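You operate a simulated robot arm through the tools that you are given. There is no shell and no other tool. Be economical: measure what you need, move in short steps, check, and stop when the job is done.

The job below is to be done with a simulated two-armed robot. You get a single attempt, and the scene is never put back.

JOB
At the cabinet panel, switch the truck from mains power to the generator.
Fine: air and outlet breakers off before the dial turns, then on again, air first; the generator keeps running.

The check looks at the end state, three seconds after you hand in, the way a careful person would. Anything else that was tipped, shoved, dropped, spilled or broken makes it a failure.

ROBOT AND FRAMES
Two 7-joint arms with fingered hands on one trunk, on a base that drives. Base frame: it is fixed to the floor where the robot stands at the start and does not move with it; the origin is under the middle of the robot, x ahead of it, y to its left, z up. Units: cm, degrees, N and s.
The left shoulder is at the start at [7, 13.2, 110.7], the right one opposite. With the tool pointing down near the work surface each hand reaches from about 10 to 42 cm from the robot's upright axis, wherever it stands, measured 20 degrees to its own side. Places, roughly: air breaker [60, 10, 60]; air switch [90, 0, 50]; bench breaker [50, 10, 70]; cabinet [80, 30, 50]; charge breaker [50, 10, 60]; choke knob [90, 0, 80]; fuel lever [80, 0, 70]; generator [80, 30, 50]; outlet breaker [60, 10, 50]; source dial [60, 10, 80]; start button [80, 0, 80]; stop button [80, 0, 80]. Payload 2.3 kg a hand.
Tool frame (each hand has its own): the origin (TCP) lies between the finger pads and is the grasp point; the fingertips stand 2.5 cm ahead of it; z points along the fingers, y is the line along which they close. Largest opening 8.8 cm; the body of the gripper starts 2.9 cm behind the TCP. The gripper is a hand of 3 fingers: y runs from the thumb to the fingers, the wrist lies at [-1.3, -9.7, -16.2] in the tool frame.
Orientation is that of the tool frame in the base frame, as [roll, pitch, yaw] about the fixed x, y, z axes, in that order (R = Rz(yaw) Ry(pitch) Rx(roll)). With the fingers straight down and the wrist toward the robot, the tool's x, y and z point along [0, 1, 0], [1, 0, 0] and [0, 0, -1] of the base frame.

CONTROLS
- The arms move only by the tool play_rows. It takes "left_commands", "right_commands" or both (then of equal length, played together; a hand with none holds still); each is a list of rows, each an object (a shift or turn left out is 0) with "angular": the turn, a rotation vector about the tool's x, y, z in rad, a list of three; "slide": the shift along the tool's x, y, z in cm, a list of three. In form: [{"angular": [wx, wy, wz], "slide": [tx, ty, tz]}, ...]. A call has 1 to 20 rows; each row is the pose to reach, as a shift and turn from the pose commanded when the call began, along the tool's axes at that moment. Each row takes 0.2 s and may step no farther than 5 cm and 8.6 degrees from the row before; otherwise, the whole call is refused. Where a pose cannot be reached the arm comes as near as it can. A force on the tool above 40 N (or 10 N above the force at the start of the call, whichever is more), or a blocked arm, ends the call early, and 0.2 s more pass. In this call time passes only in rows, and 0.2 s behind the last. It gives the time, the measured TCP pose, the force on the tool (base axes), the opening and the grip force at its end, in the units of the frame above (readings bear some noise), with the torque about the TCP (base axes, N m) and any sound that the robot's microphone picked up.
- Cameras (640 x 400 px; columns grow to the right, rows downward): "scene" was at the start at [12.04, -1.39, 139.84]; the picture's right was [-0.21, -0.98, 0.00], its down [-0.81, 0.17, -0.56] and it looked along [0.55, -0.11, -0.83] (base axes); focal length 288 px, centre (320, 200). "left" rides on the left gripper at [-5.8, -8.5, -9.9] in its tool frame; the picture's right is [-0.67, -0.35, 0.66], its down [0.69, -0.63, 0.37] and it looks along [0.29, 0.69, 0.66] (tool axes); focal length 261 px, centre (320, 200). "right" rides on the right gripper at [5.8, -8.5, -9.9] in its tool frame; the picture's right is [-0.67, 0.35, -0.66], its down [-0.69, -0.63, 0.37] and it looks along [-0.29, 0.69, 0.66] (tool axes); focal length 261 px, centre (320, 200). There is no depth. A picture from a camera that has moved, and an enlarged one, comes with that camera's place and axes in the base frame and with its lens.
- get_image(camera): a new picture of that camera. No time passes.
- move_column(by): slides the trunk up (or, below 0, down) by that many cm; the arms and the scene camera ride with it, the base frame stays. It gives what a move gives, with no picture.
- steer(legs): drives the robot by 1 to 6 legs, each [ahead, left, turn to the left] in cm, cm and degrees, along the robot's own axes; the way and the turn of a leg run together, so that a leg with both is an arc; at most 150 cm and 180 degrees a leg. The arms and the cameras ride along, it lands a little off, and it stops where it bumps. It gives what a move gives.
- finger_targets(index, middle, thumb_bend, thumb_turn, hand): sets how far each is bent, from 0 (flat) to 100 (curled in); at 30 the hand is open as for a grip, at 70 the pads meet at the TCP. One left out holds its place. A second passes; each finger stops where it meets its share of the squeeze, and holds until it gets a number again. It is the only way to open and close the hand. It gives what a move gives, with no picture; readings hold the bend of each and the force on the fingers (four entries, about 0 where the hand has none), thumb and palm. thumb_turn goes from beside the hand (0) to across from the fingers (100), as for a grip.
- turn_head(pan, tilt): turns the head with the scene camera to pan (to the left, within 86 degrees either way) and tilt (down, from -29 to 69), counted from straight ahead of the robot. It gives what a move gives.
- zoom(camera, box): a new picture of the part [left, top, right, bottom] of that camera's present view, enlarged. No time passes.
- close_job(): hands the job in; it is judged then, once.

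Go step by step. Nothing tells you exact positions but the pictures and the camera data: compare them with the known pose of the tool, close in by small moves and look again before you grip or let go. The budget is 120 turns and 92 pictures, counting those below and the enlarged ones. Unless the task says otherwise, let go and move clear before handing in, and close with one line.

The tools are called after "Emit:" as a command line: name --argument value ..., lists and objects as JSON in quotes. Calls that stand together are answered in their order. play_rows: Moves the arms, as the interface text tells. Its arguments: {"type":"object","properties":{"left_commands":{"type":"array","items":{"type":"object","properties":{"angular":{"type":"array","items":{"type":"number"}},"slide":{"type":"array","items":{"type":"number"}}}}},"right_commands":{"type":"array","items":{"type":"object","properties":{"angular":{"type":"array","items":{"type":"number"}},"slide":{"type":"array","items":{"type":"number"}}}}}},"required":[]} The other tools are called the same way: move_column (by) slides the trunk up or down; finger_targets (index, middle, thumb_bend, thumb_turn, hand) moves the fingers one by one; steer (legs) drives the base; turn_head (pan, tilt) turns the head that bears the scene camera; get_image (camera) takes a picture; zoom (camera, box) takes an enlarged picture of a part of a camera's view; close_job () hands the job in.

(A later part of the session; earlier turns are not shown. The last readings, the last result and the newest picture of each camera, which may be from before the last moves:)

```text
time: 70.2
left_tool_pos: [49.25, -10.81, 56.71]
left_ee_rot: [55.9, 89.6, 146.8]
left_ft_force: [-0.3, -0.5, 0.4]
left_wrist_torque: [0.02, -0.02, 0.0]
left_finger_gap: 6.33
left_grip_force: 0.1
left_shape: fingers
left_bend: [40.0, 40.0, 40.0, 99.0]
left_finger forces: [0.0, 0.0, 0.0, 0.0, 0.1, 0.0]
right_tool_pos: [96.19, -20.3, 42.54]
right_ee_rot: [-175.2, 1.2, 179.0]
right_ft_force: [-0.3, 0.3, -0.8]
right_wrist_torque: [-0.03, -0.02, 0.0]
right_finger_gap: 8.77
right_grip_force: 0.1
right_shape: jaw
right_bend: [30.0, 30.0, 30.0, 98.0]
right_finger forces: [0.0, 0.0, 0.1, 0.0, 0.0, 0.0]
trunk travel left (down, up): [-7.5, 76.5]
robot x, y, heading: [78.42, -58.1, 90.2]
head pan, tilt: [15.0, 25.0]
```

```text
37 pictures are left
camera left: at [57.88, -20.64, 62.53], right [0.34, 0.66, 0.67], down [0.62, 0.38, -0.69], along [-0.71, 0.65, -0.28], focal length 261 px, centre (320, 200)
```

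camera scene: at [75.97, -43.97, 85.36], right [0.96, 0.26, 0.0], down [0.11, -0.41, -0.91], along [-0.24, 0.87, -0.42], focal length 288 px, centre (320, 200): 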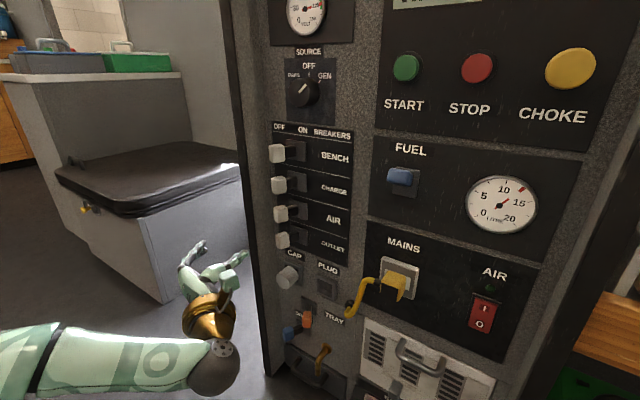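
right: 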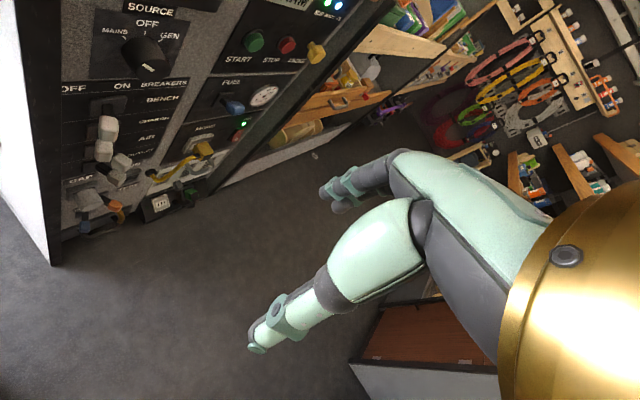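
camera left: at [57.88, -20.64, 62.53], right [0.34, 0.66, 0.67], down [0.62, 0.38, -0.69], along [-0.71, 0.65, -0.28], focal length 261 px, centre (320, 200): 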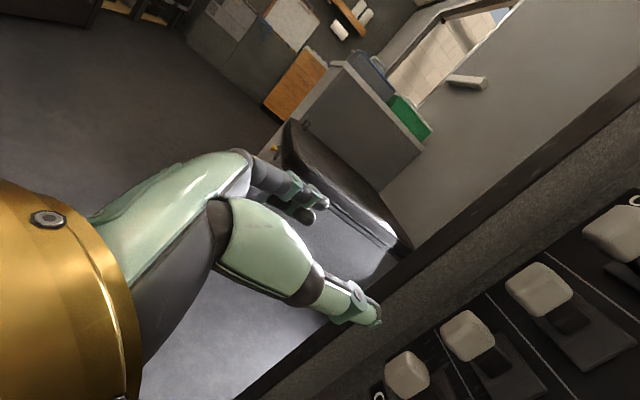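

Now yaw -10° and move in front of the air lever, stopping short.

Emit:
play_rows --left_commands '[{"angular": [0.06, 0, 0], "slide": [0, -1, 2]}, {"angular": [0.12, 0, 0], "slide": [0, -2, 4]}, {"angular": [0.175, 0, 0], "slide": [0, -3, 6]}, {"angular": [0.175, 0, 0], "slide": [0, -3.55, 8]}, {"angular": [0.175, 0, 0], "slide": [0, -3.55, 8]}]'

Emit:
zoom --camera "scene" --box '[220, 150, 360, 310]'

Emit:
get_image --camera "left"

```text
time: 71.4
left_tool_pos: [52.61, -2.76, 56.83]
left_ee_rot: [71.6, 89.7, 152.6]
left_ft_force: [-0.1, -0.5, -0.5]
left_wrist_torque: [-0.02, -0.01, 0.02]
left_finger_gap: 6.34
left_grip_force: 0.1
left_shape: fingers
left_bend: [40.0, 40.0, 40.0, 99.0]
left_finger forces: [0.0, 0.0, 0.0, 0.0, 0.0, 0.0]
right_tool_pos: [96.15, -20.22, 42.52]
right_ee_rot: [-175.1, 1.3, 179.0]
right_ft_force: [0.2, -0.5, -0.7]
right_wrist_torque: [0.02, 0.01, 0.0]
right_finger_gap: 8.77
right_grip_force: 0.1
right_shape: jaw
right_bend: [30.0, 30.0, 30.0, 98.0]
right_finger forces: [0.0, 0.0, 0.1, 0.0, 0.0, 0.0]
trunk travel left (down, up): [-7.5, 76.5]
robot x, y, heading: [78.17, -58.06, 90.4]
head pan, tilt: [15.0, 25.0]
```

```text
2.50 times, centred on (290, 230) of scene
camera zoom: at [75.97, -43.97, 85.36], right [0.96, 0.26, 0.0], down [0.11, -0.41, -0.91], along [-0.24, 0.87, -0.42], focal length 721 px, centre (395, 125)
```

zoom: 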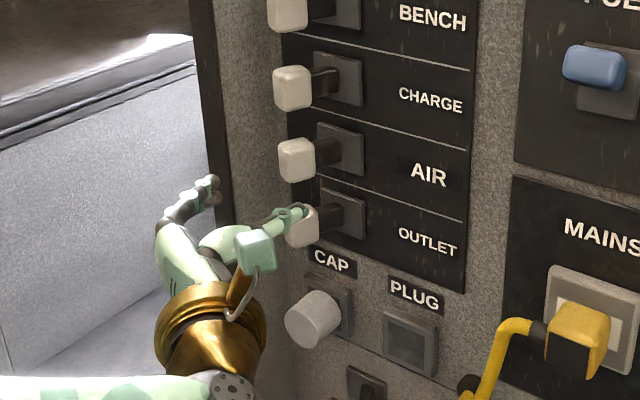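

```text
35 pictures are left
camera left: at [59.41, -13.98, 62.52], right [0.45, 0.59, 0.67], down [0.68, 0.26, -0.69], along [-0.58, 0.76, -0.28], focal length 261 px, centre (320, 200)
```

left: 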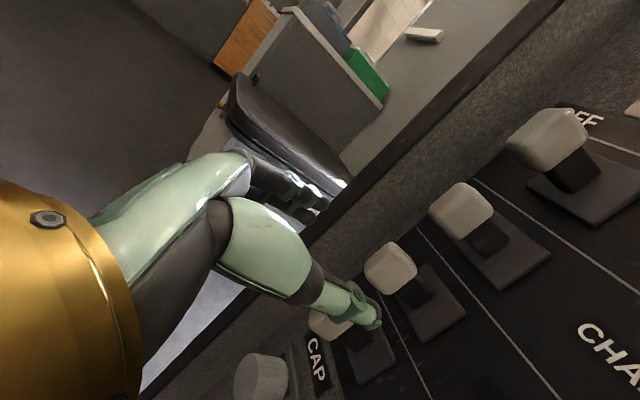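

Tips are where predicted, but the post is close, so I return to yaw 0 and go in straight with fingers left of the handle, thumb right.

Emit:
play_rows --left_commands '[{"angular": [-0.09, 0, 0], "slide": [0, -0.6, 1]}, {"angular": [-0.175, 0, 0], "slide": [0, -1.16, 2]}, {"angular": [-0.175, 0, 0], "slide": [0, -0.99, 3]}, {"angular": [-0.175, 0, 0], "slide": [0, -0.99, 3]}]'

Emit:
zoom --camera "scene" --box '[220, 150, 360, 310]'

Emit:
get_image --camera "left"

```text
time: 72.4
left_tool_pos: [54.06, 0.14, 56.77]
left_ee_rot: [80.3, 89.6, 171.2]
left_ft_force: [0.0, 0.2, -1.3]
left_wrist_torque: [0.03, 0.02, 0.01]
left_finger_gap: 6.34
left_grip_force: 0.0
left_shape: fingers
left_bend: [40.0, 40.0, 40.0, 99.0]
left_finger forces: [0.1, 0.0, 0.0, 0.0, 0.0, 0.1]
right_tool_pos: [96.17, -20.22, 42.54]
right_ee_rot: [-175.2, 1.3, 179.0]
right_ft_force: [0.3, -1.3, -0.8]
right_wrist_torque: [-0.02, -0.01, 0.0]
right_finger_gap: 8.78
right_grip_force: 0.0
right_shape: jaw
right_bend: [30.0, 30.0, 30.0, 98.0]
right_finger forces: [0.0, 0.0, 0.0, 0.1, 0.1, 0.0]
trunk travel left (down, up): [-7.5, 76.5]
robot x, y, heading: [78.39, -57.84, 90.1]
head pan, tilt: [15.0, 25.0]
```

```text
2.50 times, centred on (290, 230) of scene
camera zoom: at [75.97, -43.97, 85.36], right [0.96, 0.26, 0.0], down [0.11, -0.41, -0.91], along [-0.24, 0.87, -0.42], focal length 721 px, centre (395, 125)
```

zoom: 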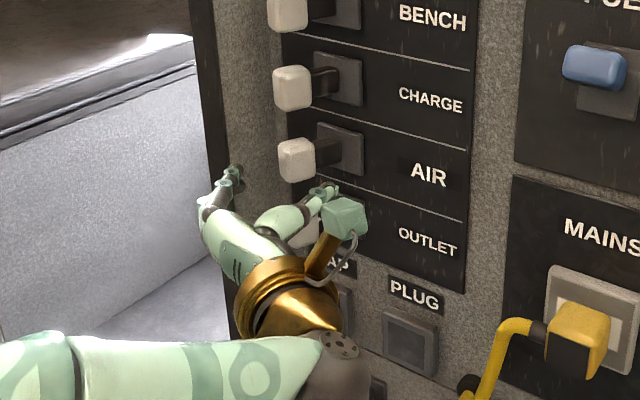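

```text
33 pictures are left
camera left: at [62.68, -9.73, 62.49], right [0.34, 0.66, 0.67], down [0.62, 0.38, -0.69], along [-0.71, 0.65, -0.28], focal length 261 px, centre (320, 200)
```

left: 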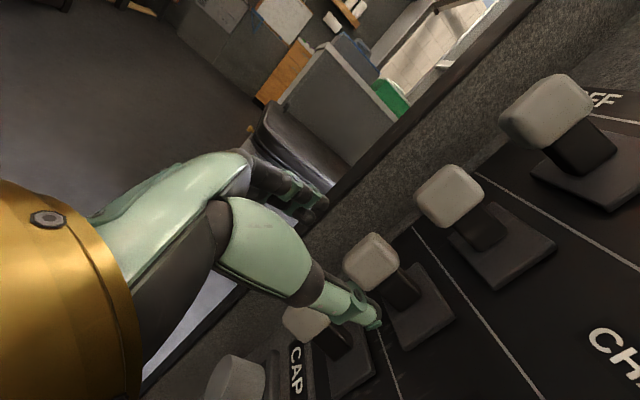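

Looks well aligned. Advance around the handle.

Emit:
play_rows --left_commands '[{"slide": [0, 0, 1]}, {"slide": [0, 0, 2]}, {"slide": [0, 0, 3]}, {"slide": [0, 0, 4]}, {"slide": [0, 0, 4.6]}, {"slide": [0, 0, 4.6]}]'

Emit:
zoom --camera "scene" --box '[220, 150, 360, 310]'

Emit:
get_image --camera "left"

```text
time: 73.8
left_tool_pos: [54.06, 4.75, 56.82]
left_ee_rot: [58.4, 89.8, 149.3]
left_ft_force: [0.4, 0.6, -0.7]
left_wrist_torque: [-0.01, -0.02, -0.04]
left_finger_gap: 6.36
left_grip_force: 0.2
left_shape: fingers
left_bend: [40.0, 40.0, 40.0, 99.0]
left_finger forces: [0.0, 0.0, 0.0, 0.0, 0.1, 0.1]
right_tool_pos: [96.15, -20.27, 42.53]
right_ee_rot: [-175.2, 1.2, 179.0]
right_ft_force: [0.3, 1.0, 0.5]
right_wrist_torque: [-0.01, 0.01, -0.02]
right_finger_gap: 8.77
right_grip_force: 0.0
right_shape: jaw
right_bend: [30.0, 30.0, 30.0, 98.0]
right_finger forces: [0.0, 0.1, 0.1, 0.0, 0.1, 0.1]
trunk travel left (down, up): [-7.5, 76.5]
robot x, y, heading: [78.46, -57.53, 90.1]
head pan, tilt: [15.0, 25.0]
```

```text
2.50 times, centred on (290, 230) of scene
camera zoom: at [75.97, -43.96, 85.36], right [0.96, 0.26, 0.0], down [0.11, -0.41, -0.91], along [-0.24, 0.87, -0.42], focal length 721 px, centre (395, 125)
```

zoom: 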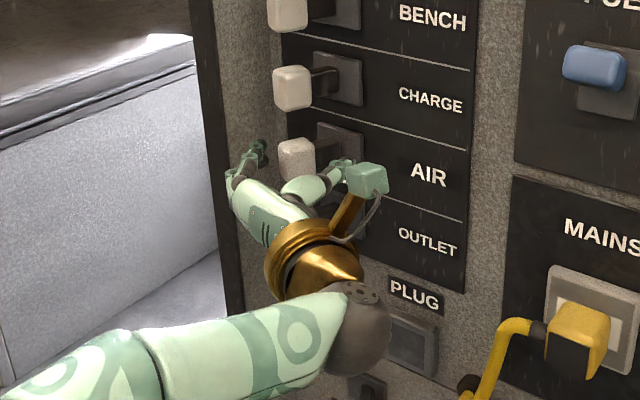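

```text
31 pictures are left
camera left: at [62.66, -5.16, 62.53], right [0.34, 0.66, 0.67], down [0.62, 0.38, -0.69], along [-0.71, 0.65, -0.28], focal length 261 px, centre (320, 200)
```

left: 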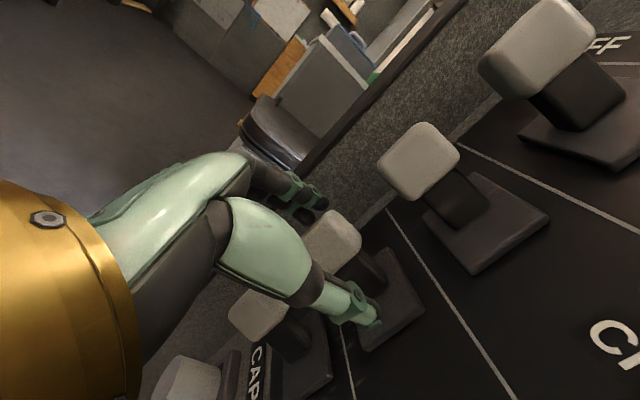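

Handle is straddled without contact. Carry it to the right (and slightly back).

Emit:
play_rows --left_commands '[{"slide": [0, -0.7, -0.1]}, {"slide": [0, -1.3, -0.3]}, {"slide": [0, -1.8, -0.5]}, {"slide": [0, -2.3, -0.7]}, {"slide": [0, -2.8, -0.9]}, {"slide": [0, -3.3, -1.1]}, {"slide": [0, -3.8, -1.3]}, {"slide": [0, -4.3, -1.5]}, {"slide": [0, -4.7, -1.6]}]'

Emit:
zoom --camera "scene" --box '[220, 150, 360, 310]'

Emit:
get_image --camera "left"

```text
time: 75.8
left_tool_pos: [59.24, 3.27, 56.81]
left_ee_rot: [71.0, 89.7, 161.5]
left_ft_force: [-0.4, 0.6, -0.2]
left_wrist_torque: [-0.02, 0.01, 0.01]
left_finger_gap: 6.34
left_grip_force: 0.1
left_shape: fingers
left_bend: [40.0, 40.0, 40.0, 99.0]
left_finger forces: [0.0, 0.0, 0.1, 0.1, 0.0, 0.0]
right_tool_pos: [96.27, -20.27, 42.43]
right_ee_rot: [-175.1, 1.4, 178.9]
right_ft_force: [0.1, 0.1, -0.1]
right_wrist_torque: [0.0, 0.01, 0.03]
right_finger_gap: 8.77
right_grip_force: 0.0
right_shape: jaw
right_bend: [30.0, 30.0, 30.0, 98.0]
right_finger forces: [0.0, 0.0, 0.0, 0.0, 0.1, 0.0]
trunk travel left (down, up): [-7.5, 76.5]
robot x, y, heading: [78.69, -57.95, 90.1]
head pan, tilt: [15.0, 25.0]
```

```text
2.50 times, centred on (290, 230) of scene
camera zoom: at [76.03, -43.94, 85.36], right [0.97, 0.26, 0.0], down [0.11, -0.41, -0.91], along [-0.24, 0.88, -0.42], focal length 721 px, centre (395, 125)
```

zoom: 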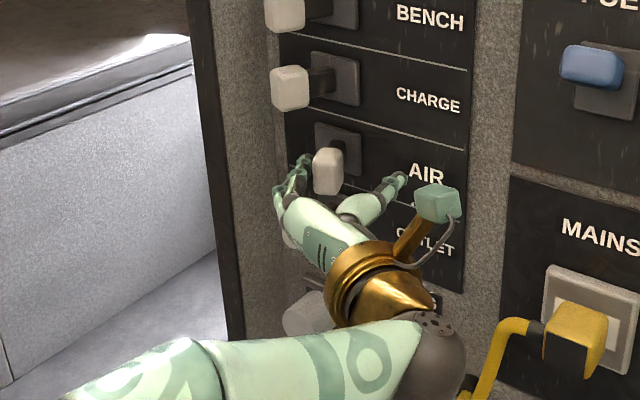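

```text
29 pictures are left
camera left: at [67.69, -6.64, 62.51], right [0.35, 0.66, 0.67], down [0.62, 0.37, -0.69], along [-0.7, 0.65, -0.28], focal length 261 px, centre (320, 200)
```

left: 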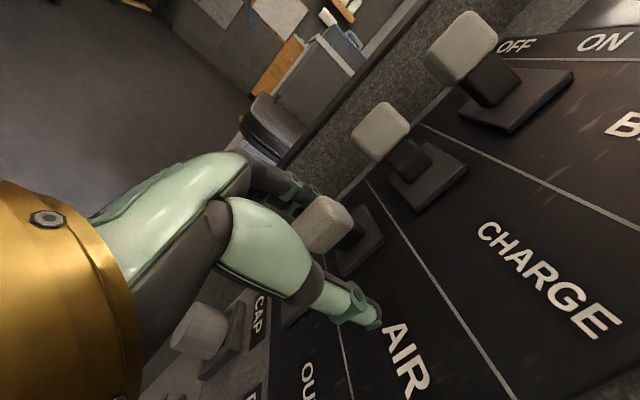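

Air is ON. Retract, drop to the outlet lever (6.7 cm lower) and line up.

Emit:
play_rows --left_commands '[{"slide": [0, 0, -2]}, {"slide": [0, 0, -4.5]}, {"slide": [0, 0, -7]}, {"slide": [2, 1.5, -7.5]}, {"slide": [4.5, 3.5, -7.5]}, {"slide": [6.6, 5.1, -6]}, {"slide": [6.6, 5.1, -4]}, {"slide": [6.6, 5.1, -3]}, {"slide": [6.6, 5.1, -3]}]'

Emit:
zoom --camera "scene" --box '[220, 150, 360, 310]'

Emit:
get_image --camera "left"

```text
time: 77.8
left_tool_pos: [53.65, -0.01, 50.18]
left_ee_rot: [68.7, 89.7, 159.6]
left_ft_force: [0.6, -0.1, -0.6]
left_wrist_torque: [0.01, -0.01, 0.04]
left_finger_gap: 6.34
left_grip_force: 0.1
left_shape: fingers
left_bend: [40.0, 40.0, 40.0, 99.0]
left_finger forces: [0.1, 0.1, 0.0, 0.0, 0.0, 0.0]
right_tool_pos: [96.08, -20.22, 42.61]
right_ee_rot: [-175.3, 1.3, 179.0]
right_ft_force: [-0.8, -0.7, 0.5]
right_wrist_torque: [0.0, 0.01, -0.03]
right_finger_gap: 8.76
right_grip_force: 0.1
right_shape: jaw
right_bend: [30.0, 30.0, 30.0, 98.0]
right_finger forces: [0.0, 0.0, 0.1, 0.0, 0.1, 0.0]
trunk travel left (down, up): [-7.5, 76.5]
robot x, y, heading: [78.4, -58.32, 90.1]
head pan, tilt: [15.0, 25.0]
```

```text
2.50 times, centred on (290, 230) of scene
camera zoom: at [75.97, -43.97, 85.36], right [0.96, 0.26, 0.0], down [0.11, -0.41, -0.91], along [-0.24, 0.87, -0.42], focal length 721 px, centre (395, 125)
```

zoom: 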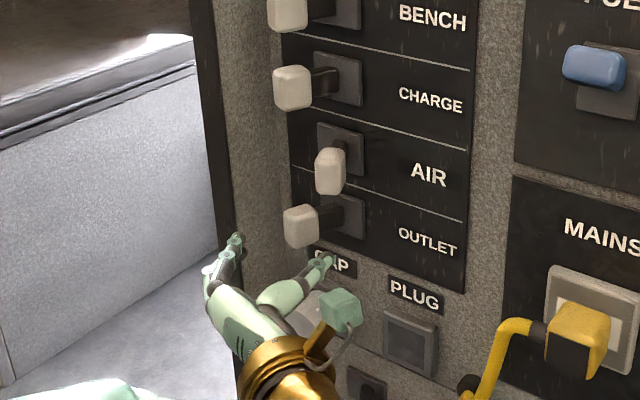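

```text
27 pictures are left
camera left: at [62.28, -9.82, 55.9], right [0.34, 0.66, 0.67], down [0.62, 0.38, -0.69], along [-0.71, 0.65, -0.28], focal length 261 px, centre (320, 200)
```

left: 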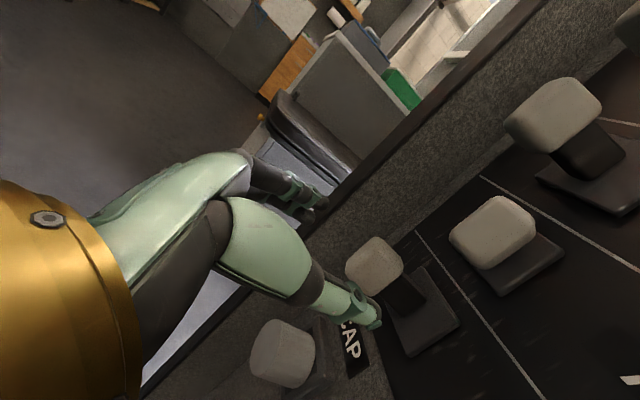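

Same relative alignment as before. Advance around the outlet handle.

Emit:
play_rows --left_commands '[{"slide": [0, -0.35, 1]}, {"slide": [0, -0.35, 2]}, {"slide": [0, -0.35, 3]}, {"slide": [0, -0.35, 4]}, {"slide": [0, -0.35, 4.75]}, {"slide": [0, -0.35, 4.75]}]'

Emit:
get_image --camera "left"

```text
time: 79.2
left_tool_pos: [53.98, 4.94, 50.22]
left_ee_rot: [69.3, 89.7, 160.2]
left_ft_force: [-0.1, -0.7, -0.9]
left_wrist_torque: [0.02, 0.03, 0.0]
left_finger_gap: 6.35
left_grip_force: 0.0
left_shape: fingers
left_bend: [40.0, 40.0, 40.0, 99.0]
left_finger forces: [0.1, 0.0, 0.0, 0.1, 0.2, 0.1]
right_tool_pos: [96.08, -20.31, 42.58]
right_ee_rot: [-175.2, 1.3, 178.9]
right_ft_force: [0.6, 0.0, 0.5]
right_wrist_torque: [-0.01, 0.02, 0.0]
right_finger_gap: 8.75
right_grip_force: 0.1
right_shape: jaw
right_bend: [30.0, 30.0, 30.0, 98.0]
right_finger forces: [0.1, 0.0, 0.1, 0.0, 0.0, 0.1]
trunk travel left (down, up): [-7.5, 76.5]
robot x, y, heading: [78.31, -57.67, 90.2]
head pan, tilt: [15.0, 25.0]
```

```text
26 pictures are left
camera left: at [62.63, -4.98, 55.92], right [0.34, 0.66, 0.67], down [0.62, 0.38, -0.69], along [-0.71, 0.65, -0.28], focal length 261 px, centre (320, 200)
```

left: 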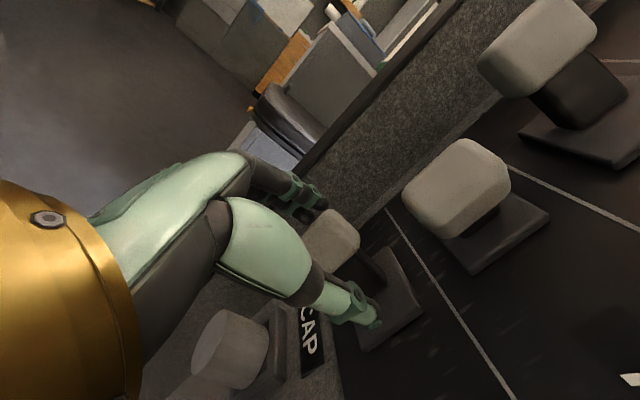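

Push the outlet lever right the same way.

Emit:
play_rows --left_commands '[{"slide": [0, -0.7, -0.1]}, {"slide": [0, -1.3, -0.3]}, {"slide": [0, -1.8, -0.5]}, {"slide": [0, -2.3, -0.7]}, {"slide": [0, -2.8, -0.9]}, {"slide": [0, -3.3, -1.1]}, {"slide": [0, -3.8, -1.3]}, {"slide": [0, -4.3, -1.5]}, {"slide": [0, -4.8, -1.6]}]'

Emit:
zoom --camera "scene" --box '[220, 150, 360, 310]'

```text
time: 81.2
left_tool_pos: [59.01, 3.38, 50.18]
left_ee_rot: [60.3, 89.7, 150.9]
left_ft_force: [0.9, -0.5, -0.3]
left_wrist_torque: [-0.03, 0.02, 0.0]
left_finger_gap: 6.32
left_grip_force: 0.0
left_shape: fingers
left_bend: [40.0, 40.0, 40.0, 99.0]
left_finger forces: [0.0, 0.1, 0.1, 0.0, 0.0, 0.0]
right_tool_pos: [96.24, -20.39, 42.61]
right_ee_rot: [-175.1, 1.3, 178.8]
right_ft_force: [0.3, -0.5, 0.2]
right_wrist_torque: [-0.01, 0.0, 0.03]
right_finger_gap: 8.73
right_grip_force: 0.1
right_shape: jaw
right_bend: [30.0, 30.0, 30.0, 98.0]
right_finger forces: [0.1, 0.2, 0.0, 0.1, 0.1, 0.0]
trunk travel left (down, up): [-7.5, 76.5]
robot x, y, heading: [78.41, -58.01, 90.3]
head pan, tilt: [15.0, 25.0]
```

```text
2.50 times, centred on (290, 230) of scene
camera zoom: at [76.02, -43.95, 85.36], right [0.97, 0.26, 0.0], down [0.11, -0.41, -0.91], along [-0.24, 0.88, -0.42], focal length 721 px, centre (395, 125)
```

zoom: 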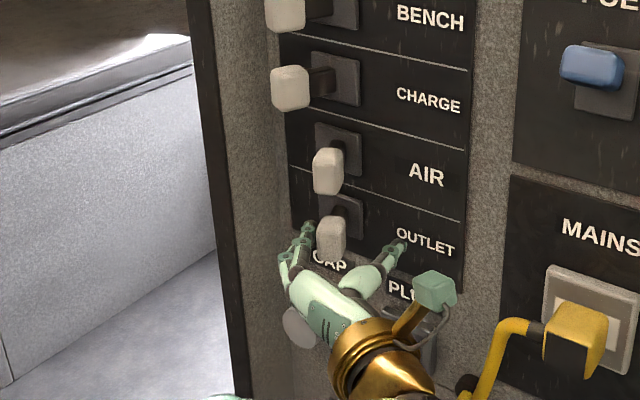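

Outlet is ON too. Retract clear and take a full view to verify everything.

Emit:
play_rows --left_commands '[{"slide": [0, 0, -2]}, {"slide": [0, 0, -4.5]}, {"slide": [0, 0, -7]}, {"slide": [0, 0, -9]}, {"slide": [0, 0, -12]}]'

Emit:
steer --legs '[[-12, 0, 0]]'

Emit:
move_column --by 15

Emit:
get_image --camera "scene"

Emit:
zoom --camera "scene" --box '[240, 100, 540, 300]'

```text
time: 82.4
left_tool_pos: [58.94, -8.78, 50.26]
left_ee_rot: [45.3, 89.7, 136.3]
left_ft_force: [0.0, 0.2, -0.2]
left_wrist_torque: [-0.01, 0.01, -0.02]
left_finger_gap: 6.3
left_grip_force: 0.1
left_shape: fingers
left_bend: [40.0, 40.0, 40.0, 99.0]
left_finger forces: [0.0, 0.0, 0.1, 0.0, 0.1, 0.0]
right_tool_pos: [96.13, -20.23, 42.51]
right_ee_rot: [-175.1, 1.3, 178.9]
right_ft_force: [0.6, 0.0, -0.3]
right_wrist_torque: [0.04, 0.04, 0.01]
right_finger_gap: 8.74
right_grip_force: 0.1
right_shape: jaw
right_bend: [30.0, 30.0, 30.0, 98.0]
right_finger forces: [0.1, 0.0, 0.0, 0.0, 0.0, 0.0]
trunk travel left (down, up): [-7.5, 76.5]
robot x, y, heading: [78.36, -58.21, 90.3]
head pan, tilt: [15.0, 25.0]
```

```text
time: 83.6
left_tool_pos: [59.03, -20.89, 50.17]
left_ee_rot: [52.8, 89.6, 143.7]
left_ft_force: [0.0, 0.0, -0.2]
left_wrist_torque: [0.02, 0.0, -0.01]
left_finger_gap: 6.34
left_grip_force: 0.1
left_shape: fingers
left_bend: [40.0, 40.0, 40.0, 99.0]
left_finger forces: [0.0, 0.1, 0.0, 0.1, 0.0, 0.1]
right_tool_pos: [96.13, -32.39, 42.5]
right_ee_rot: [-175.3, 1.4, 179.0]
right_ft_force: [-0.2, 0.2, -0.7]
right_wrist_torque: [0.0, -0.01, 0.01]
right_finger_gap: 8.74
right_grip_force: 0.1
right_shape: jaw
right_bend: [30.0, 30.0, 30.0, 98.0]
right_finger forces: [0.0, 0.1, 0.1, 0.0, 0.0, 0.1]
trunk travel left (down, up): [-7.5, 76.5]
robot x, y, heading: [78.16, -70.22, 90.3]
head pan, tilt: [15.0, 25.0]
```

```text
time: 85.4
left_tool_pos: [59.11, -20.88, 65.22]
left_ee_rot: [68.3, 89.7, 159.2]
left_ft_force: [-0.3, 0.9, 1.4]
left_wrist_torque: [-0.04, -0.01, -0.01]
left_finger_gap: 6.34
left_grip_force: 0.0
left_shape: fingers
left_bend: [40.0, 40.0, 40.0, 99.0]
left_finger forces: [0.0, 0.0, 0.0, 0.0, 0.0, 0.0]
right_tool_pos: [96.18, -32.35, 57.72]
right_ee_rot: [-175.2, 1.3, 179.1]
right_ft_force: [0.0, 0.4, 0.1]
right_wrist_torque: [0.0, 0.0, 0.01]
right_finger_gap: 8.77
right_grip_force: 0.0
right_shape: jaw
right_bend: [30.0, 30.0, 30.0, 98.0]
right_finger forces: [0.0, 0.0, 0.0, 0.0, 0.0, 0.1]
trunk travel left (down, up): [-22.5, 61.5]
robot x, y, heading: [78.54, -69.84, 90.1]
head pan, tilt: [15.0, 25.0]
```

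```text
24 pictures are left
camera scene: at [76.01, -56.07, 100.35], right [0.96, 0.26, 0.0], down [0.11, -0.41, -0.91], along [-0.24, 0.87, -0.42], focal length 288 px, centre (320, 200)
```

scene: 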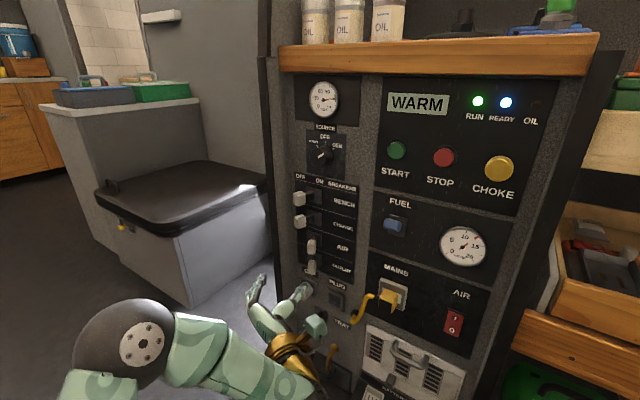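

```text
2.00 times, centred on (390, 200) of scene
camera zoom: at [76.01, -56.07, 100.35], right [0.96, 0.26, 0.0], down [0.11, -0.41, -0.91], along [-0.24, 0.87, -0.42], focal length 577 px, centre (180, 200)
```

zoom: 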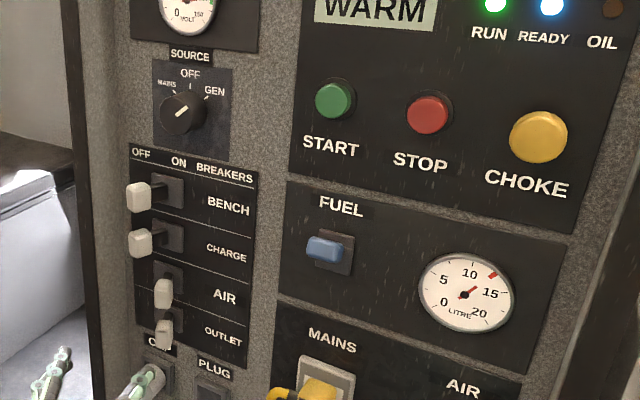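

Dial on GEN, air and outlet on, generator running. The AIR lamp was green at the start; let me check it now.

Emit:
zoom --camera "scene" --box '[370, 250, 500, 370]'

Emit:
zoom --camera "scene" --box '[280, 70, 360, 190]'

```text
3.33 times, centred on (435, 310) of scene
camera zoom: at [76.01, -56.07, 100.35], right [0.96, 0.26, 0.0], down [0.11, -0.41, -0.91], along [-0.24, 0.87, -0.42], focal length 961 px, centre (-63, -167)
```

zoom: 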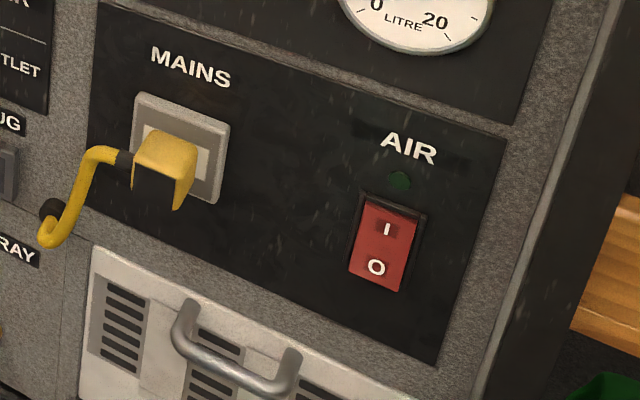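

```text
3.33 times, centred on (320, 130) of scene
camera zoom: at [76.01, -56.07, 100.35], right [0.96, 0.26, 0.0], down [0.11, -0.41, -0.91], along [-0.24, 0.87, -0.42], focal length 961 px, centre (320, 433)
```

zoom: 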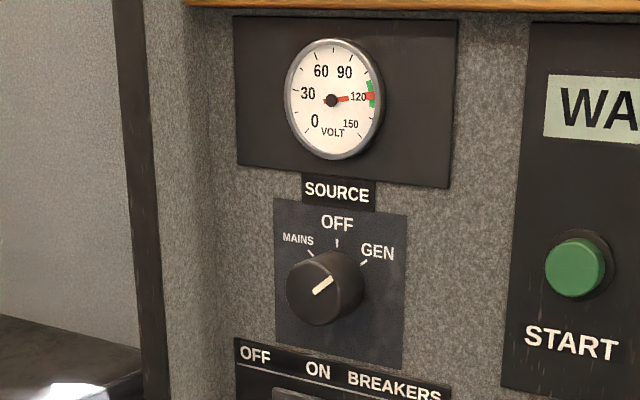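

The AIR lamp is dark. It may restart after a delay or the lever may not be fully home; let me look at the breakers closely and let some time pass.

Emit:
zoom --camera "scene" --box '[280, 170, 370, 290]'

Emit:
finger_targets --hand "left" --index 30 --middle 30 --thumb_bend 30

Emit:
turn_head --pan 10 --tilt 28

Emit:
turn_head --pan 0 --tilt 30

Emit:
get_image --camera "scene"

```text
3.33 times, centred on (325, 230) of scene
camera zoom: at [76.01, -56.07, 100.35], right [0.96, 0.26, 0.0], down [0.11, -0.41, -0.91], along [-0.24, 0.87, -0.42], focal length 961 px, centre (303, 100)
```

zoom: 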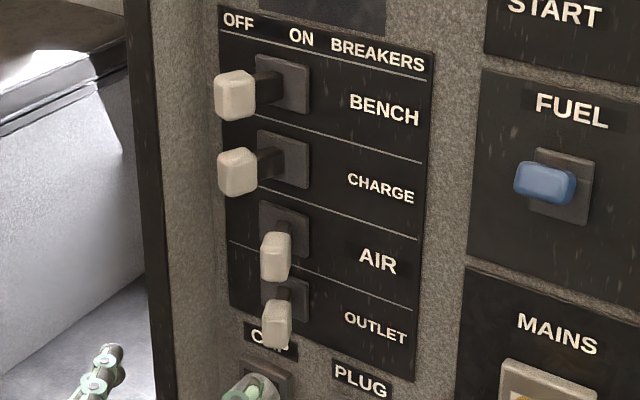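

```text
time: 86.4
left_tool_pos: [59.07, -20.82, 65.15]
left_ee_rot: [83.4, 89.7, 174.3]
left_ft_force: [-0.2, -0.2, -0.4]
left_wrist_torque: [0.03, 0.0, 0.01]
left_finger_gap: 8.41
left_grip_force: 0.0
left_shape: fingers
left_bend: [30.0, 30.0, 30.0, 98.0]
left_finger forces: [0.0, 0.1, 0.0, 0.0, 0.0, 0.0]
right_tool_pos: [96.28, -32.45, 57.43]
right_ee_rot: [-175.3, 1.4, 179.0]
right_ft_force: [0.1, 0.4, -0.6]
right_wrist_torque: [0.02, 0.0, -0.02]
right_finger_gap: 8.76
right_grip_force: 0.1
right_shape: jaw
right_bend: [30.0, 30.0, 30.0, 98.0]
right_finger forces: [0.1, 0.0, 0.1, 0.1, 0.1, 0.0]
trunk travel left (down, up): [-22.5, 61.5]
robot x, y, heading: [78.42, -70.05, 90.2]
head pan, tilt: [15.0, 25.0]
```

```text
time: 87.0
left_tool_pos: [59.03, -20.94, 65.15]
left_ee_rot: [75.6, 89.7, 166.5]
left_ft_force: [-0.5, -0.3, 0.2]
left_wrist_torque: [-0.01, -0.02, 0.0]
left_finger_gap: 8.43
left_grip_force: 0.1
left_shape: fingers
left_bend: [30.0, 30.0, 30.0, 98.0]
left_finger forces: [0.0, 0.0, 0.0, 0.0, 0.0, 0.0]
right_tool_pos: [96.27, -32.37, 57.58]
right_ee_rot: [-175.2, 1.3, 179.0]
right_ft_force: [0.2, -0.1, -0.9]
right_wrist_torque: [-0.02, -0.01, 0.02]
right_finger_gap: 8.75
right_grip_force: 0.0
right_shape: jaw
right_bend: [30.0, 30.0, 30.0, 98.0]
right_finger forces: [0.1, 0.0, 0.0, 0.1, 0.1, 0.0]
trunk travel left (down, up): [-22.5, 61.5]
robot x, y, heading: [78.28, -70.2, 90.1]
head pan, tilt: [10.0, 28.0]
```

```text
time: 87.7
left_tool_pos: [58.95, -20.79, 65.19]
left_ee_rot: [75.0, 89.6, 165.9]
left_ft_force: [-0.1, -0.4, -0.1]
left_wrist_torque: [0.02, -0.01, 0.01]
left_finger_gap: 8.42
left_grip_force: 0.0
left_shape: fingers
left_bend: [30.0, 30.0, 30.0, 98.0]
left_finger forces: [0.0, 0.0, 0.0, 0.0, 0.0, 0.1]
right_tool_pos: [96.2, -32.31, 57.52]
right_ee_rot: [-175.1, 1.3, 179.1]
right_ft_force: [-0.3, 0.2, -0.7]
right_wrist_torque: [-0.03, 0.0, 0.01]
right_finger_gap: 8.78
right_grip_force: 0.1
right_shape: jaw
right_bend: [30.0, 30.0, 30.0, 98.0]
right_finger forces: [0.0, 0.0, 0.0, 0.1, 0.0, 0.0]
trunk travel left (down, up): [-22.5, 61.5]
robot x, y, heading: [78.14, -70.18, 90.3]
head pan, tilt: [0.0, 30.0]
```

```text
19 pictures are left
camera scene: at [78.39, -55.92, 99.56], right [1.0, 0.0, 0.0], down [0.0, -0.5, -0.87], along [0.0, 0.87, -0.5], focal length 288 px, centre (320, 200)
```

scene: 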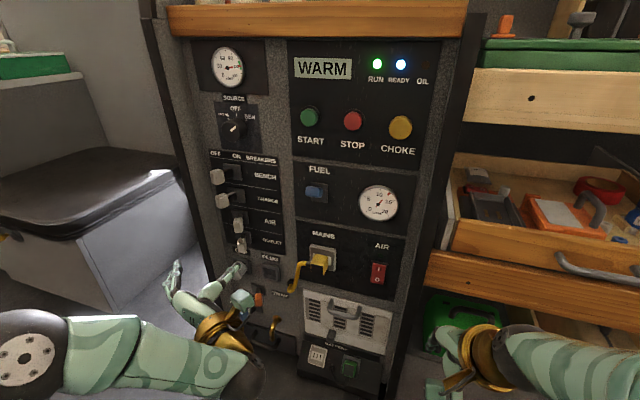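

Rocker looks pressed at I, so a restart delay is likely. Wait some 15 s with the arms still and look again.

Emit:
play_rows --left_commands '[{}, {}, {}, {}, {}, {}, {}, {}, {}, {}, {}, {}, {}, {}, {}, {}, {}, {}, {}, {}]'

Emit:
play_rows --left_commands '[{}, {}, {}, {}, {}, {}, {}, {}, {}, {}, {}, {}, {}, {}, {}, {}, {}, {}, {}, {}]'

Emit:
play_rows --left_commands '[{}, {}, {}, {}, {}, {}, {}, {}, {}, {}, {}, {}, {}, {}, {}, {}, {}, {}, {}, {}]'

Emit:
zoom --camera "scene" --box '[290, 220, 420, 300]'

```text
time: 91.9
left_tool_pos: [58.97, -20.89, 65.16]
left_ee_rot: [79.6, 89.7, 170.4]
left_ft_force: [0.2, 0.0, 0.2]
left_wrist_torque: [-0.04, 0.03, 0.01]
left_finger_gap: 8.43
left_grip_force: 0.0
left_shape: fingers
left_bend: [30.0, 30.0, 30.0, 98.0]
left_finger forces: [0.1, 0.0, 0.0, 0.0, 0.0, 0.0]
right_tool_pos: [96.27, -32.31, 57.53]
right_ee_rot: [-175.3, 1.3, 179.0]
right_ft_force: [-0.3, -0.8, -0.4]
right_wrist_torque: [0.0, -0.01, -0.03]
right_finger_gap: 8.76
right_grip_force: 0.0
right_shape: jaw
right_bend: [30.0, 30.0, 30.0, 98.0]
right_finger forces: [0.0, 0.0, 0.0, 0.0, 0.0, 0.1]
trunk travel left (down, up): [-22.5, 61.5]
robot x, y, heading: [78.35, -69.82, 90.0]
head pan, tilt: [0.0, 30.0]
```

```text
time: 96.1
left_tool_pos: [59.01, -20.77, 65.17]
left_ee_rot: [71.2, 89.7, 162.1]
left_ft_force: [-0.4, -1.1, -0.5]
left_wrist_torque: [0.02, -0.01, -0.02]
left_finger_gap: 8.45
left_grip_force: 0.0
left_shape: fingers
left_bend: [30.0, 30.0, 30.0, 98.0]
left_finger forces: [0.0, 0.0, 0.0, 0.1, 0.1, 0.0]
right_tool_pos: [96.18, -32.35, 57.62]
right_ee_rot: [-175.2, 1.3, 179.0]
right_ft_force: [0.3, 0.7, 0.2]
right_wrist_torque: [0.0, -0.01, -0.01]
right_finger_gap: 8.79
right_grip_force: 0.1
right_shape: jaw
right_bend: [30.0, 30.0, 30.0, 98.0]
right_finger forces: [0.0, 0.0, 0.0, 0.0, 0.0, 0.1]
trunk travel left (down, up): [-22.5, 61.5]
robot x, y, heading: [78.71, -70.09, 90.2]
head pan, tilt: [0.0, 30.0]
```

```text
time: 100.3
left_tool_pos: [59.03, -20.88, 65.18]
left_ee_rot: [80.6, 89.6, 171.6]
left_ft_force: [-1.2, -0.4, 0.1]
left_wrist_torque: [-0.01, -0.03, 0.02]
left_finger_gap: 8.42
left_grip_force: 0.0
left_shape: fingers
left_bend: [30.0, 30.0, 30.0, 98.0]
left_finger forces: [0.1, 0.1, 0.0, 0.0, 0.1, 0.1]
right_tool_pos: [96.19, -32.36, 57.49]
right_ee_rot: [-175.3, 1.3, 179.0]
right_ft_force: [-0.5, 0.1, 0.2]
right_wrist_torque: [0.02, -0.01, 0.0]
right_finger_gap: 8.77
right_grip_force: 0.1
right_shape: jaw
right_bend: [30.0, 30.0, 30.0, 98.0]
right_finger forces: [0.0, 0.0, 0.0, 0.0, 0.0, 0.0]
trunk travel left (down, up): [-22.5, 61.5]
robot x, y, heading: [77.81, -69.97, 90.1]
head pan, tilt: [0.0, 30.0]
```

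```text
4.92 times, centred on (355, 260) of scene
camera zoom: at [78.4, -55.92, 99.56], right [1.0, 0.0, 0.0], down [0.0, -0.5, -0.87], along [0.0, 0.87, -0.5], focal length 1420 px, centre (148, -95)
```

zoom: 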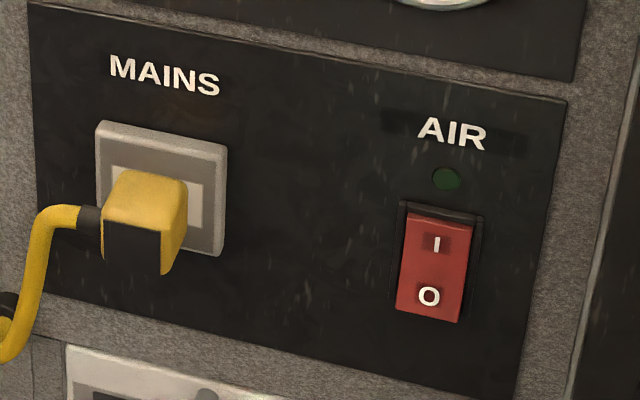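

Still dark. I check the switch with the right hand's camera and wait a bit more.

Emit:
get_image --camera "right"

Emit:
play_rows --left_commands '[{}, {}, {}, {}, {}, {}, {}, {}, {}, {}, {}, {}, {}, {}, {}, {}, {}, {}, {}, {}]'

Emit:
play_rows --left_commands '[{}, {}, {}, {}, {}, {}, {}, {}, {}, {}, {}, {}, {}, {}, {}, {}, {}, {}, {}, {}]'

Emit:
play_rows --left_commands '[{}, {}, {}, {}, {}, {}, {}, {}, {}, {}, {}, {}, {}, {}, {}, {}, {}, {}, {}, {}]'

Emit:
zoom --camera "scene" --box '[355, 230, 405, 295]'

```text
17 pictures are left
camera right: at [90.12, -39.96, 68.01], right [0.66, 0.39, 0.64], down [0.68, -0.67, -0.3], along [0.31, 0.63, -0.71], focal length 261 px, centre (320, 200)
```

right: 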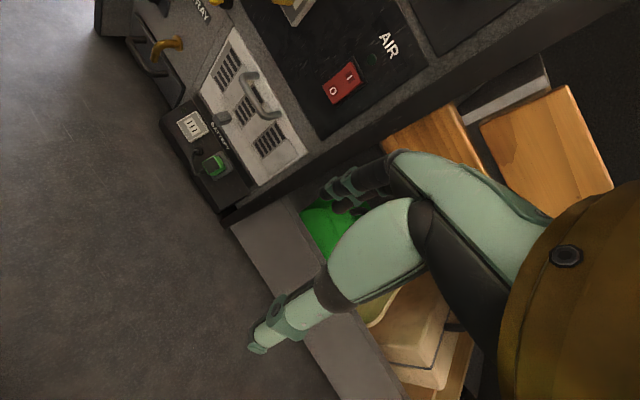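

```text
time: 104.5
left_tool_pos: [59.0, -20.93, 65.14]
left_ee_rot: [76.1, 89.7, 167.0]
left_ft_force: [-0.2, 0.4, 0.1]
left_wrist_torque: [0.01, 0.0, -0.02]
left_finger_gap: 8.47
left_grip_force: 0.1
left_shape: fingers
left_bend: [30.0, 30.0, 30.0, 98.0]
left_finger forces: [0.0, 0.0, 0.1, 0.1, 0.0, 0.0]
right_tool_pos: [96.18, -32.4, 57.48]
right_ee_rot: [-175.3, 1.2, 179.0]
right_ft_force: [-0.9, -0.2, -0.5]
right_wrist_torque: [-0.01, -0.02, 0.0]
right_finger_gap: 8.77
right_grip_force: 0.1
right_shape: jaw
right_bend: [30.0, 30.0, 30.0, 98.0]
right_finger forces: [0.0, 0.1, 0.0, 0.1, 0.1, 0.0]
trunk travel left (down, up): [-22.5, 61.5]
robot x, y, heading: [78.17, -70.08, 90.2]
head pan, tilt: [0.0, 30.0]
```

```text
time: 108.7
left_tool_pos: [59.0, -20.84, 65.2]
left_ee_rot: [58.6, 89.6, 149.5]
left_ft_force: [0.4, -0.4, -0.3]
left_wrist_torque: [0.02, 0.01, 0.01]
left_finger_gap: 8.44
left_grip_force: 0.0
left_shape: fingers
left_bend: [30.0, 30.0, 30.0, 98.0]
left_finger forces: [0.1, 0.0, 0.1, 0.0, 0.0, 0.0]
right_tool_pos: [96.24, -32.42, 57.51]
right_ee_rot: [-175.2, 1.3, 178.9]
right_ft_force: [-0.1, 0.3, -0.2]
right_wrist_torque: [0.01, 0.02, 0.0]
right_finger_gap: 8.74
right_grip_force: 0.0
right_shape: jaw
right_bend: [30.0, 30.0, 30.0, 98.0]
right_finger forces: [0.1, 0.1, 0.1, 0.0, 0.0, 0.1]
trunk travel left (down, up): [-22.5, 61.5]
robot x, y, heading: [78.33, -69.92, 90.3]
head pan, tilt: [0.0, 30.0]
```

```text
time: 112.9
left_tool_pos: [58.94, -20.81, 65.15]
left_ee_rot: [48.3, 89.7, 139.2]
left_ft_force: [-0.1, 0.2, -0.3]
left_wrist_torque: [0.03, 0.0, 0.02]
left_finger_gap: 8.44
left_grip_force: 0.0
left_shape: fingers
left_bend: [30.0, 30.0, 30.0, 98.0]
left_finger forces: [0.0, 0.0, 0.1, 0.1, 0.1, 0.0]
right_tool_pos: [96.28, -32.42, 57.65]
right_ee_rot: [-175.2, 1.3, 179.0]
right_ft_force: [-0.6, 0.3, 0.7]
right_wrist_torque: [0.0, -0.01, 0.03]
right_finger_gap: 8.75
right_grip_force: 0.1
right_shape: jaw
right_bend: [30.0, 30.0, 30.0, 98.0]
right_finger forces: [0.1, 0.0, 0.1, 0.1, 0.0, 0.1]
trunk travel left (down, up): [-22.5, 61.5]
robot x, y, heading: [78.55, -70.18, 90.2]
head pan, tilt: [0.0, 30.0]
```

```text
6.15 times, centred on (380, 262) of scene
camera zoom: at [78.4, -55.92, 99.56], right [1.0, 0.0, 0.0], down [0.0, -0.5, -0.87], along [0.0, 0.87, -0.5], focal length 1775 px, centre (-49, -185)
```

zoom: 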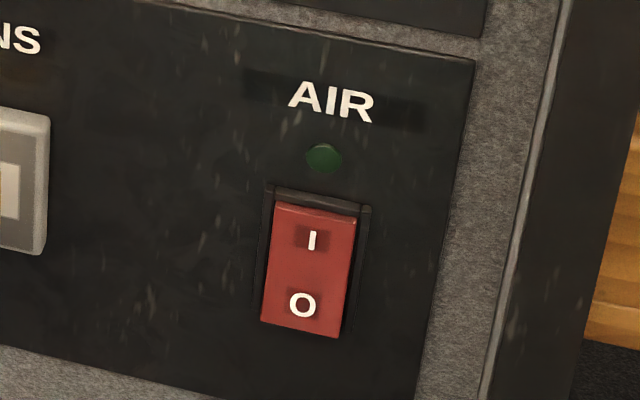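

The lamp stays dark although breaker and source are live: the AIR switch appears to have dropped out with the power cut. Pressing its "I" half restores the initial state (and does nothing if it's already in). I'll prepare the right hand's index finger for it; switch "I" ≈[92.5, -4, 50.3].

Emit:
move_column --by -15

Emit:
play_rows --right_commands '[{"angular": [-0.14, 0, 0], "slide": [0, 0.5, -0.5]}, {"angular": [-0.28, 0, 0], "slide": [0, 1, -1]}, {"angular": [-0.42, 0, 0], "slide": [0, 1.5, -2]}, {"angular": [-0.56, 0, 0], "slide": [0, 2, -3]}, {"angular": [-0.7, 0, 0], "slide": [0, 3, -4]}, {"angular": [-0.84, 0, 0], "slide": [0, 4, -5]}, {"angular": [-0.98, 0, 0], "slide": [0, 5, -5.5]}, {"angular": [-1.12, 0, 0], "slide": [0, 6, -6]}, {"angular": [-1.26, 0, 0], "slide": [0, 7, -6]}, {"angular": [-1.4, 0, 0], "slide": [0, 8, -6]}, {"angular": [-1.54, 0, 0], "slide": [0, 8, -6]}, {"angular": [-1.6, 0, 0], "slide": [0, 8, -6]}]'

Emit:
finger_targets --hand "right" --index 40 --middle 100 --thumb_bend 100

Emit:
get_image --camera "scene"

Emit:
get_image --camera "right"

```text
time: 114.7
left_tool_pos: [58.93, -21.0, 50.17]
left_ee_rot: [57.6, 89.6, 148.5]
left_ft_force: [-0.1, 0.2, -0.1]
left_wrist_torque: [-0.02, -0.01, -0.02]
left_finger_gap: 8.48
left_grip_force: 0.1
left_shape: fingers
left_bend: [30.0, 30.0, 30.0, 98.0]
left_finger forces: [0.1, 0.0, 0.1, 0.1, 0.0, 0.0]
right_tool_pos: [96.26, -32.29, 42.57]
right_ee_rot: [-175.2, 1.3, 179.1]
right_ft_force: [0.4, 0.0, -0.3]
right_wrist_torque: [-0.03, -0.05, 0.02]
right_finger_gap: 8.76
right_grip_force: 0.1
right_shape: jaw
right_bend: [30.0, 30.0, 30.0, 98.0]
right_finger forces: [0.0, 0.1, 0.1, 0.0, 0.0, 0.0]
trunk travel left (down, up): [-7.5, 76.5]
robot x, y, heading: [78.56, -70.01, 90.4]
head pan, tilt: [0.0, 30.0]
```

```text
time: 117.3
left_tool_pos: [58.96, -20.81, 50.21]
left_ee_rot: [76.8, 89.6, 167.7]
left_ft_force: [-0.8, -0.7, 0.4]
left_wrist_torque: [0.01, -0.04, -0.02]
left_finger_gap: 8.48
left_grip_force: 0.0
left_shape: fingers
left_bend: [30.0, 30.0, 30.0, 98.0]
left_finger forces: [0.1, 0.0, 0.0, 0.0, 0.1, 0.0]
right_tool_pos: [104.92, -21.92, 51.01]
right_ee_rot: [93.8, 1.2, -179.6]
right_ft_force: [0.1, -0.7, 0.0]
right_wrist_torque: [0.0, -0.02, -0.01]
right_finger_gap: 8.79
right_grip_force: 0.1
right_shape: jaw
right_bend: [30.0, 30.0, 30.0, 98.0]
right_finger forces: [0.1, 0.0, 0.0, 0.0, 0.1, 0.0]
right hand out of reach, approached as far as the arm can: row 1, 4, 5, 6, 7, 8, 9, 10, 11, 12
trunk travel left (down, up): [-7.5, 76.5]
robot x, y, heading: [78.33, -70.11, 90.1]
head pan, tilt: [0.0, 30.0]
```

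```text
time: 118.3
left_tool_pos: [58.97, -20.8, 50.13]
left_ee_rot: [76.6, 89.6, 167.5]
left_ft_force: [-0.5, -0.3, 0.0]
left_wrist_torque: [0.02, -0.02, -0.01]
left_finger_gap: 8.43
left_grip_force: 0.0
left_shape: fingers
left_bend: [30.0, 30.0, 30.0, 98.0]
left_finger forces: [0.1, 0.1, 0.0, 0.0, 0.0, 0.0]
right_tool_pos: [104.94, -21.89, 50.98]
right_ee_rot: [93.9, 1.2, -179.5]
right_ft_force: [-0.3, -0.4, -0.7]
right_wrist_torque: [-0.03, -0.03, -0.02]
right_finger_gap: 1.62
right_grip_force: 0.1
right_shape: fingers
right_bend: [38.0, 100.0, 96.0, 97.0]
right_finger forces: [0.0, 0.1, 0.0, 0.1, 0.0, 0.0]
trunk travel left (down, up): [-7.5, 76.5]
robot x, y, heading: [78.68, -70.03, 90.1]
head pan, tilt: [0.0, 30.0]
```

```text
15 pictures are left
camera scene: at [78.4, -55.92, 84.56], right [1.0, 0.0, 0.0], down [0.0, -0.5, -0.87], along [0.0, 0.87, -0.5], focal length 288 px, centre (320, 200)
```

scene: 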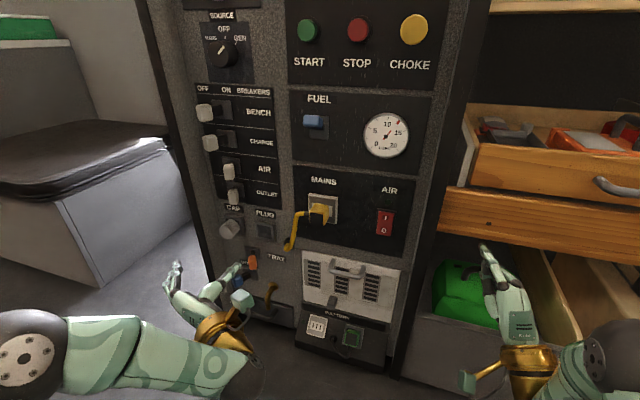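

```text
14 pictures are left
camera right: at [99.47, -32.55, 43.06], right [0.67, -0.62, 0.41], down [0.7, 0.33, -0.64], along [0.27, 0.71, 0.65], focal length 261 px, centre (320, 200)
```

right: 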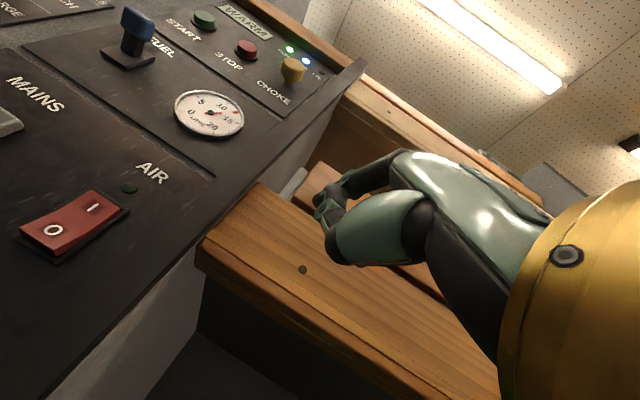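

Emit:
zoom --camera "right" --box '[0, 150, 170, 270]'

```text
3.33 times, centred on (85, 210) of right
camera zoom: at [99.47, -32.55, 43.06], right [0.67, -0.62, 0.41], down [0.7, 0.33, -0.64], along [0.27, 0.71, 0.65], focal length 869 px, centre (1103, 167)
```

zoom: 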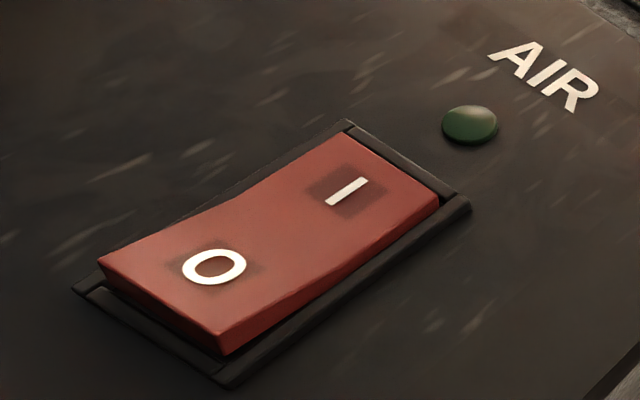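

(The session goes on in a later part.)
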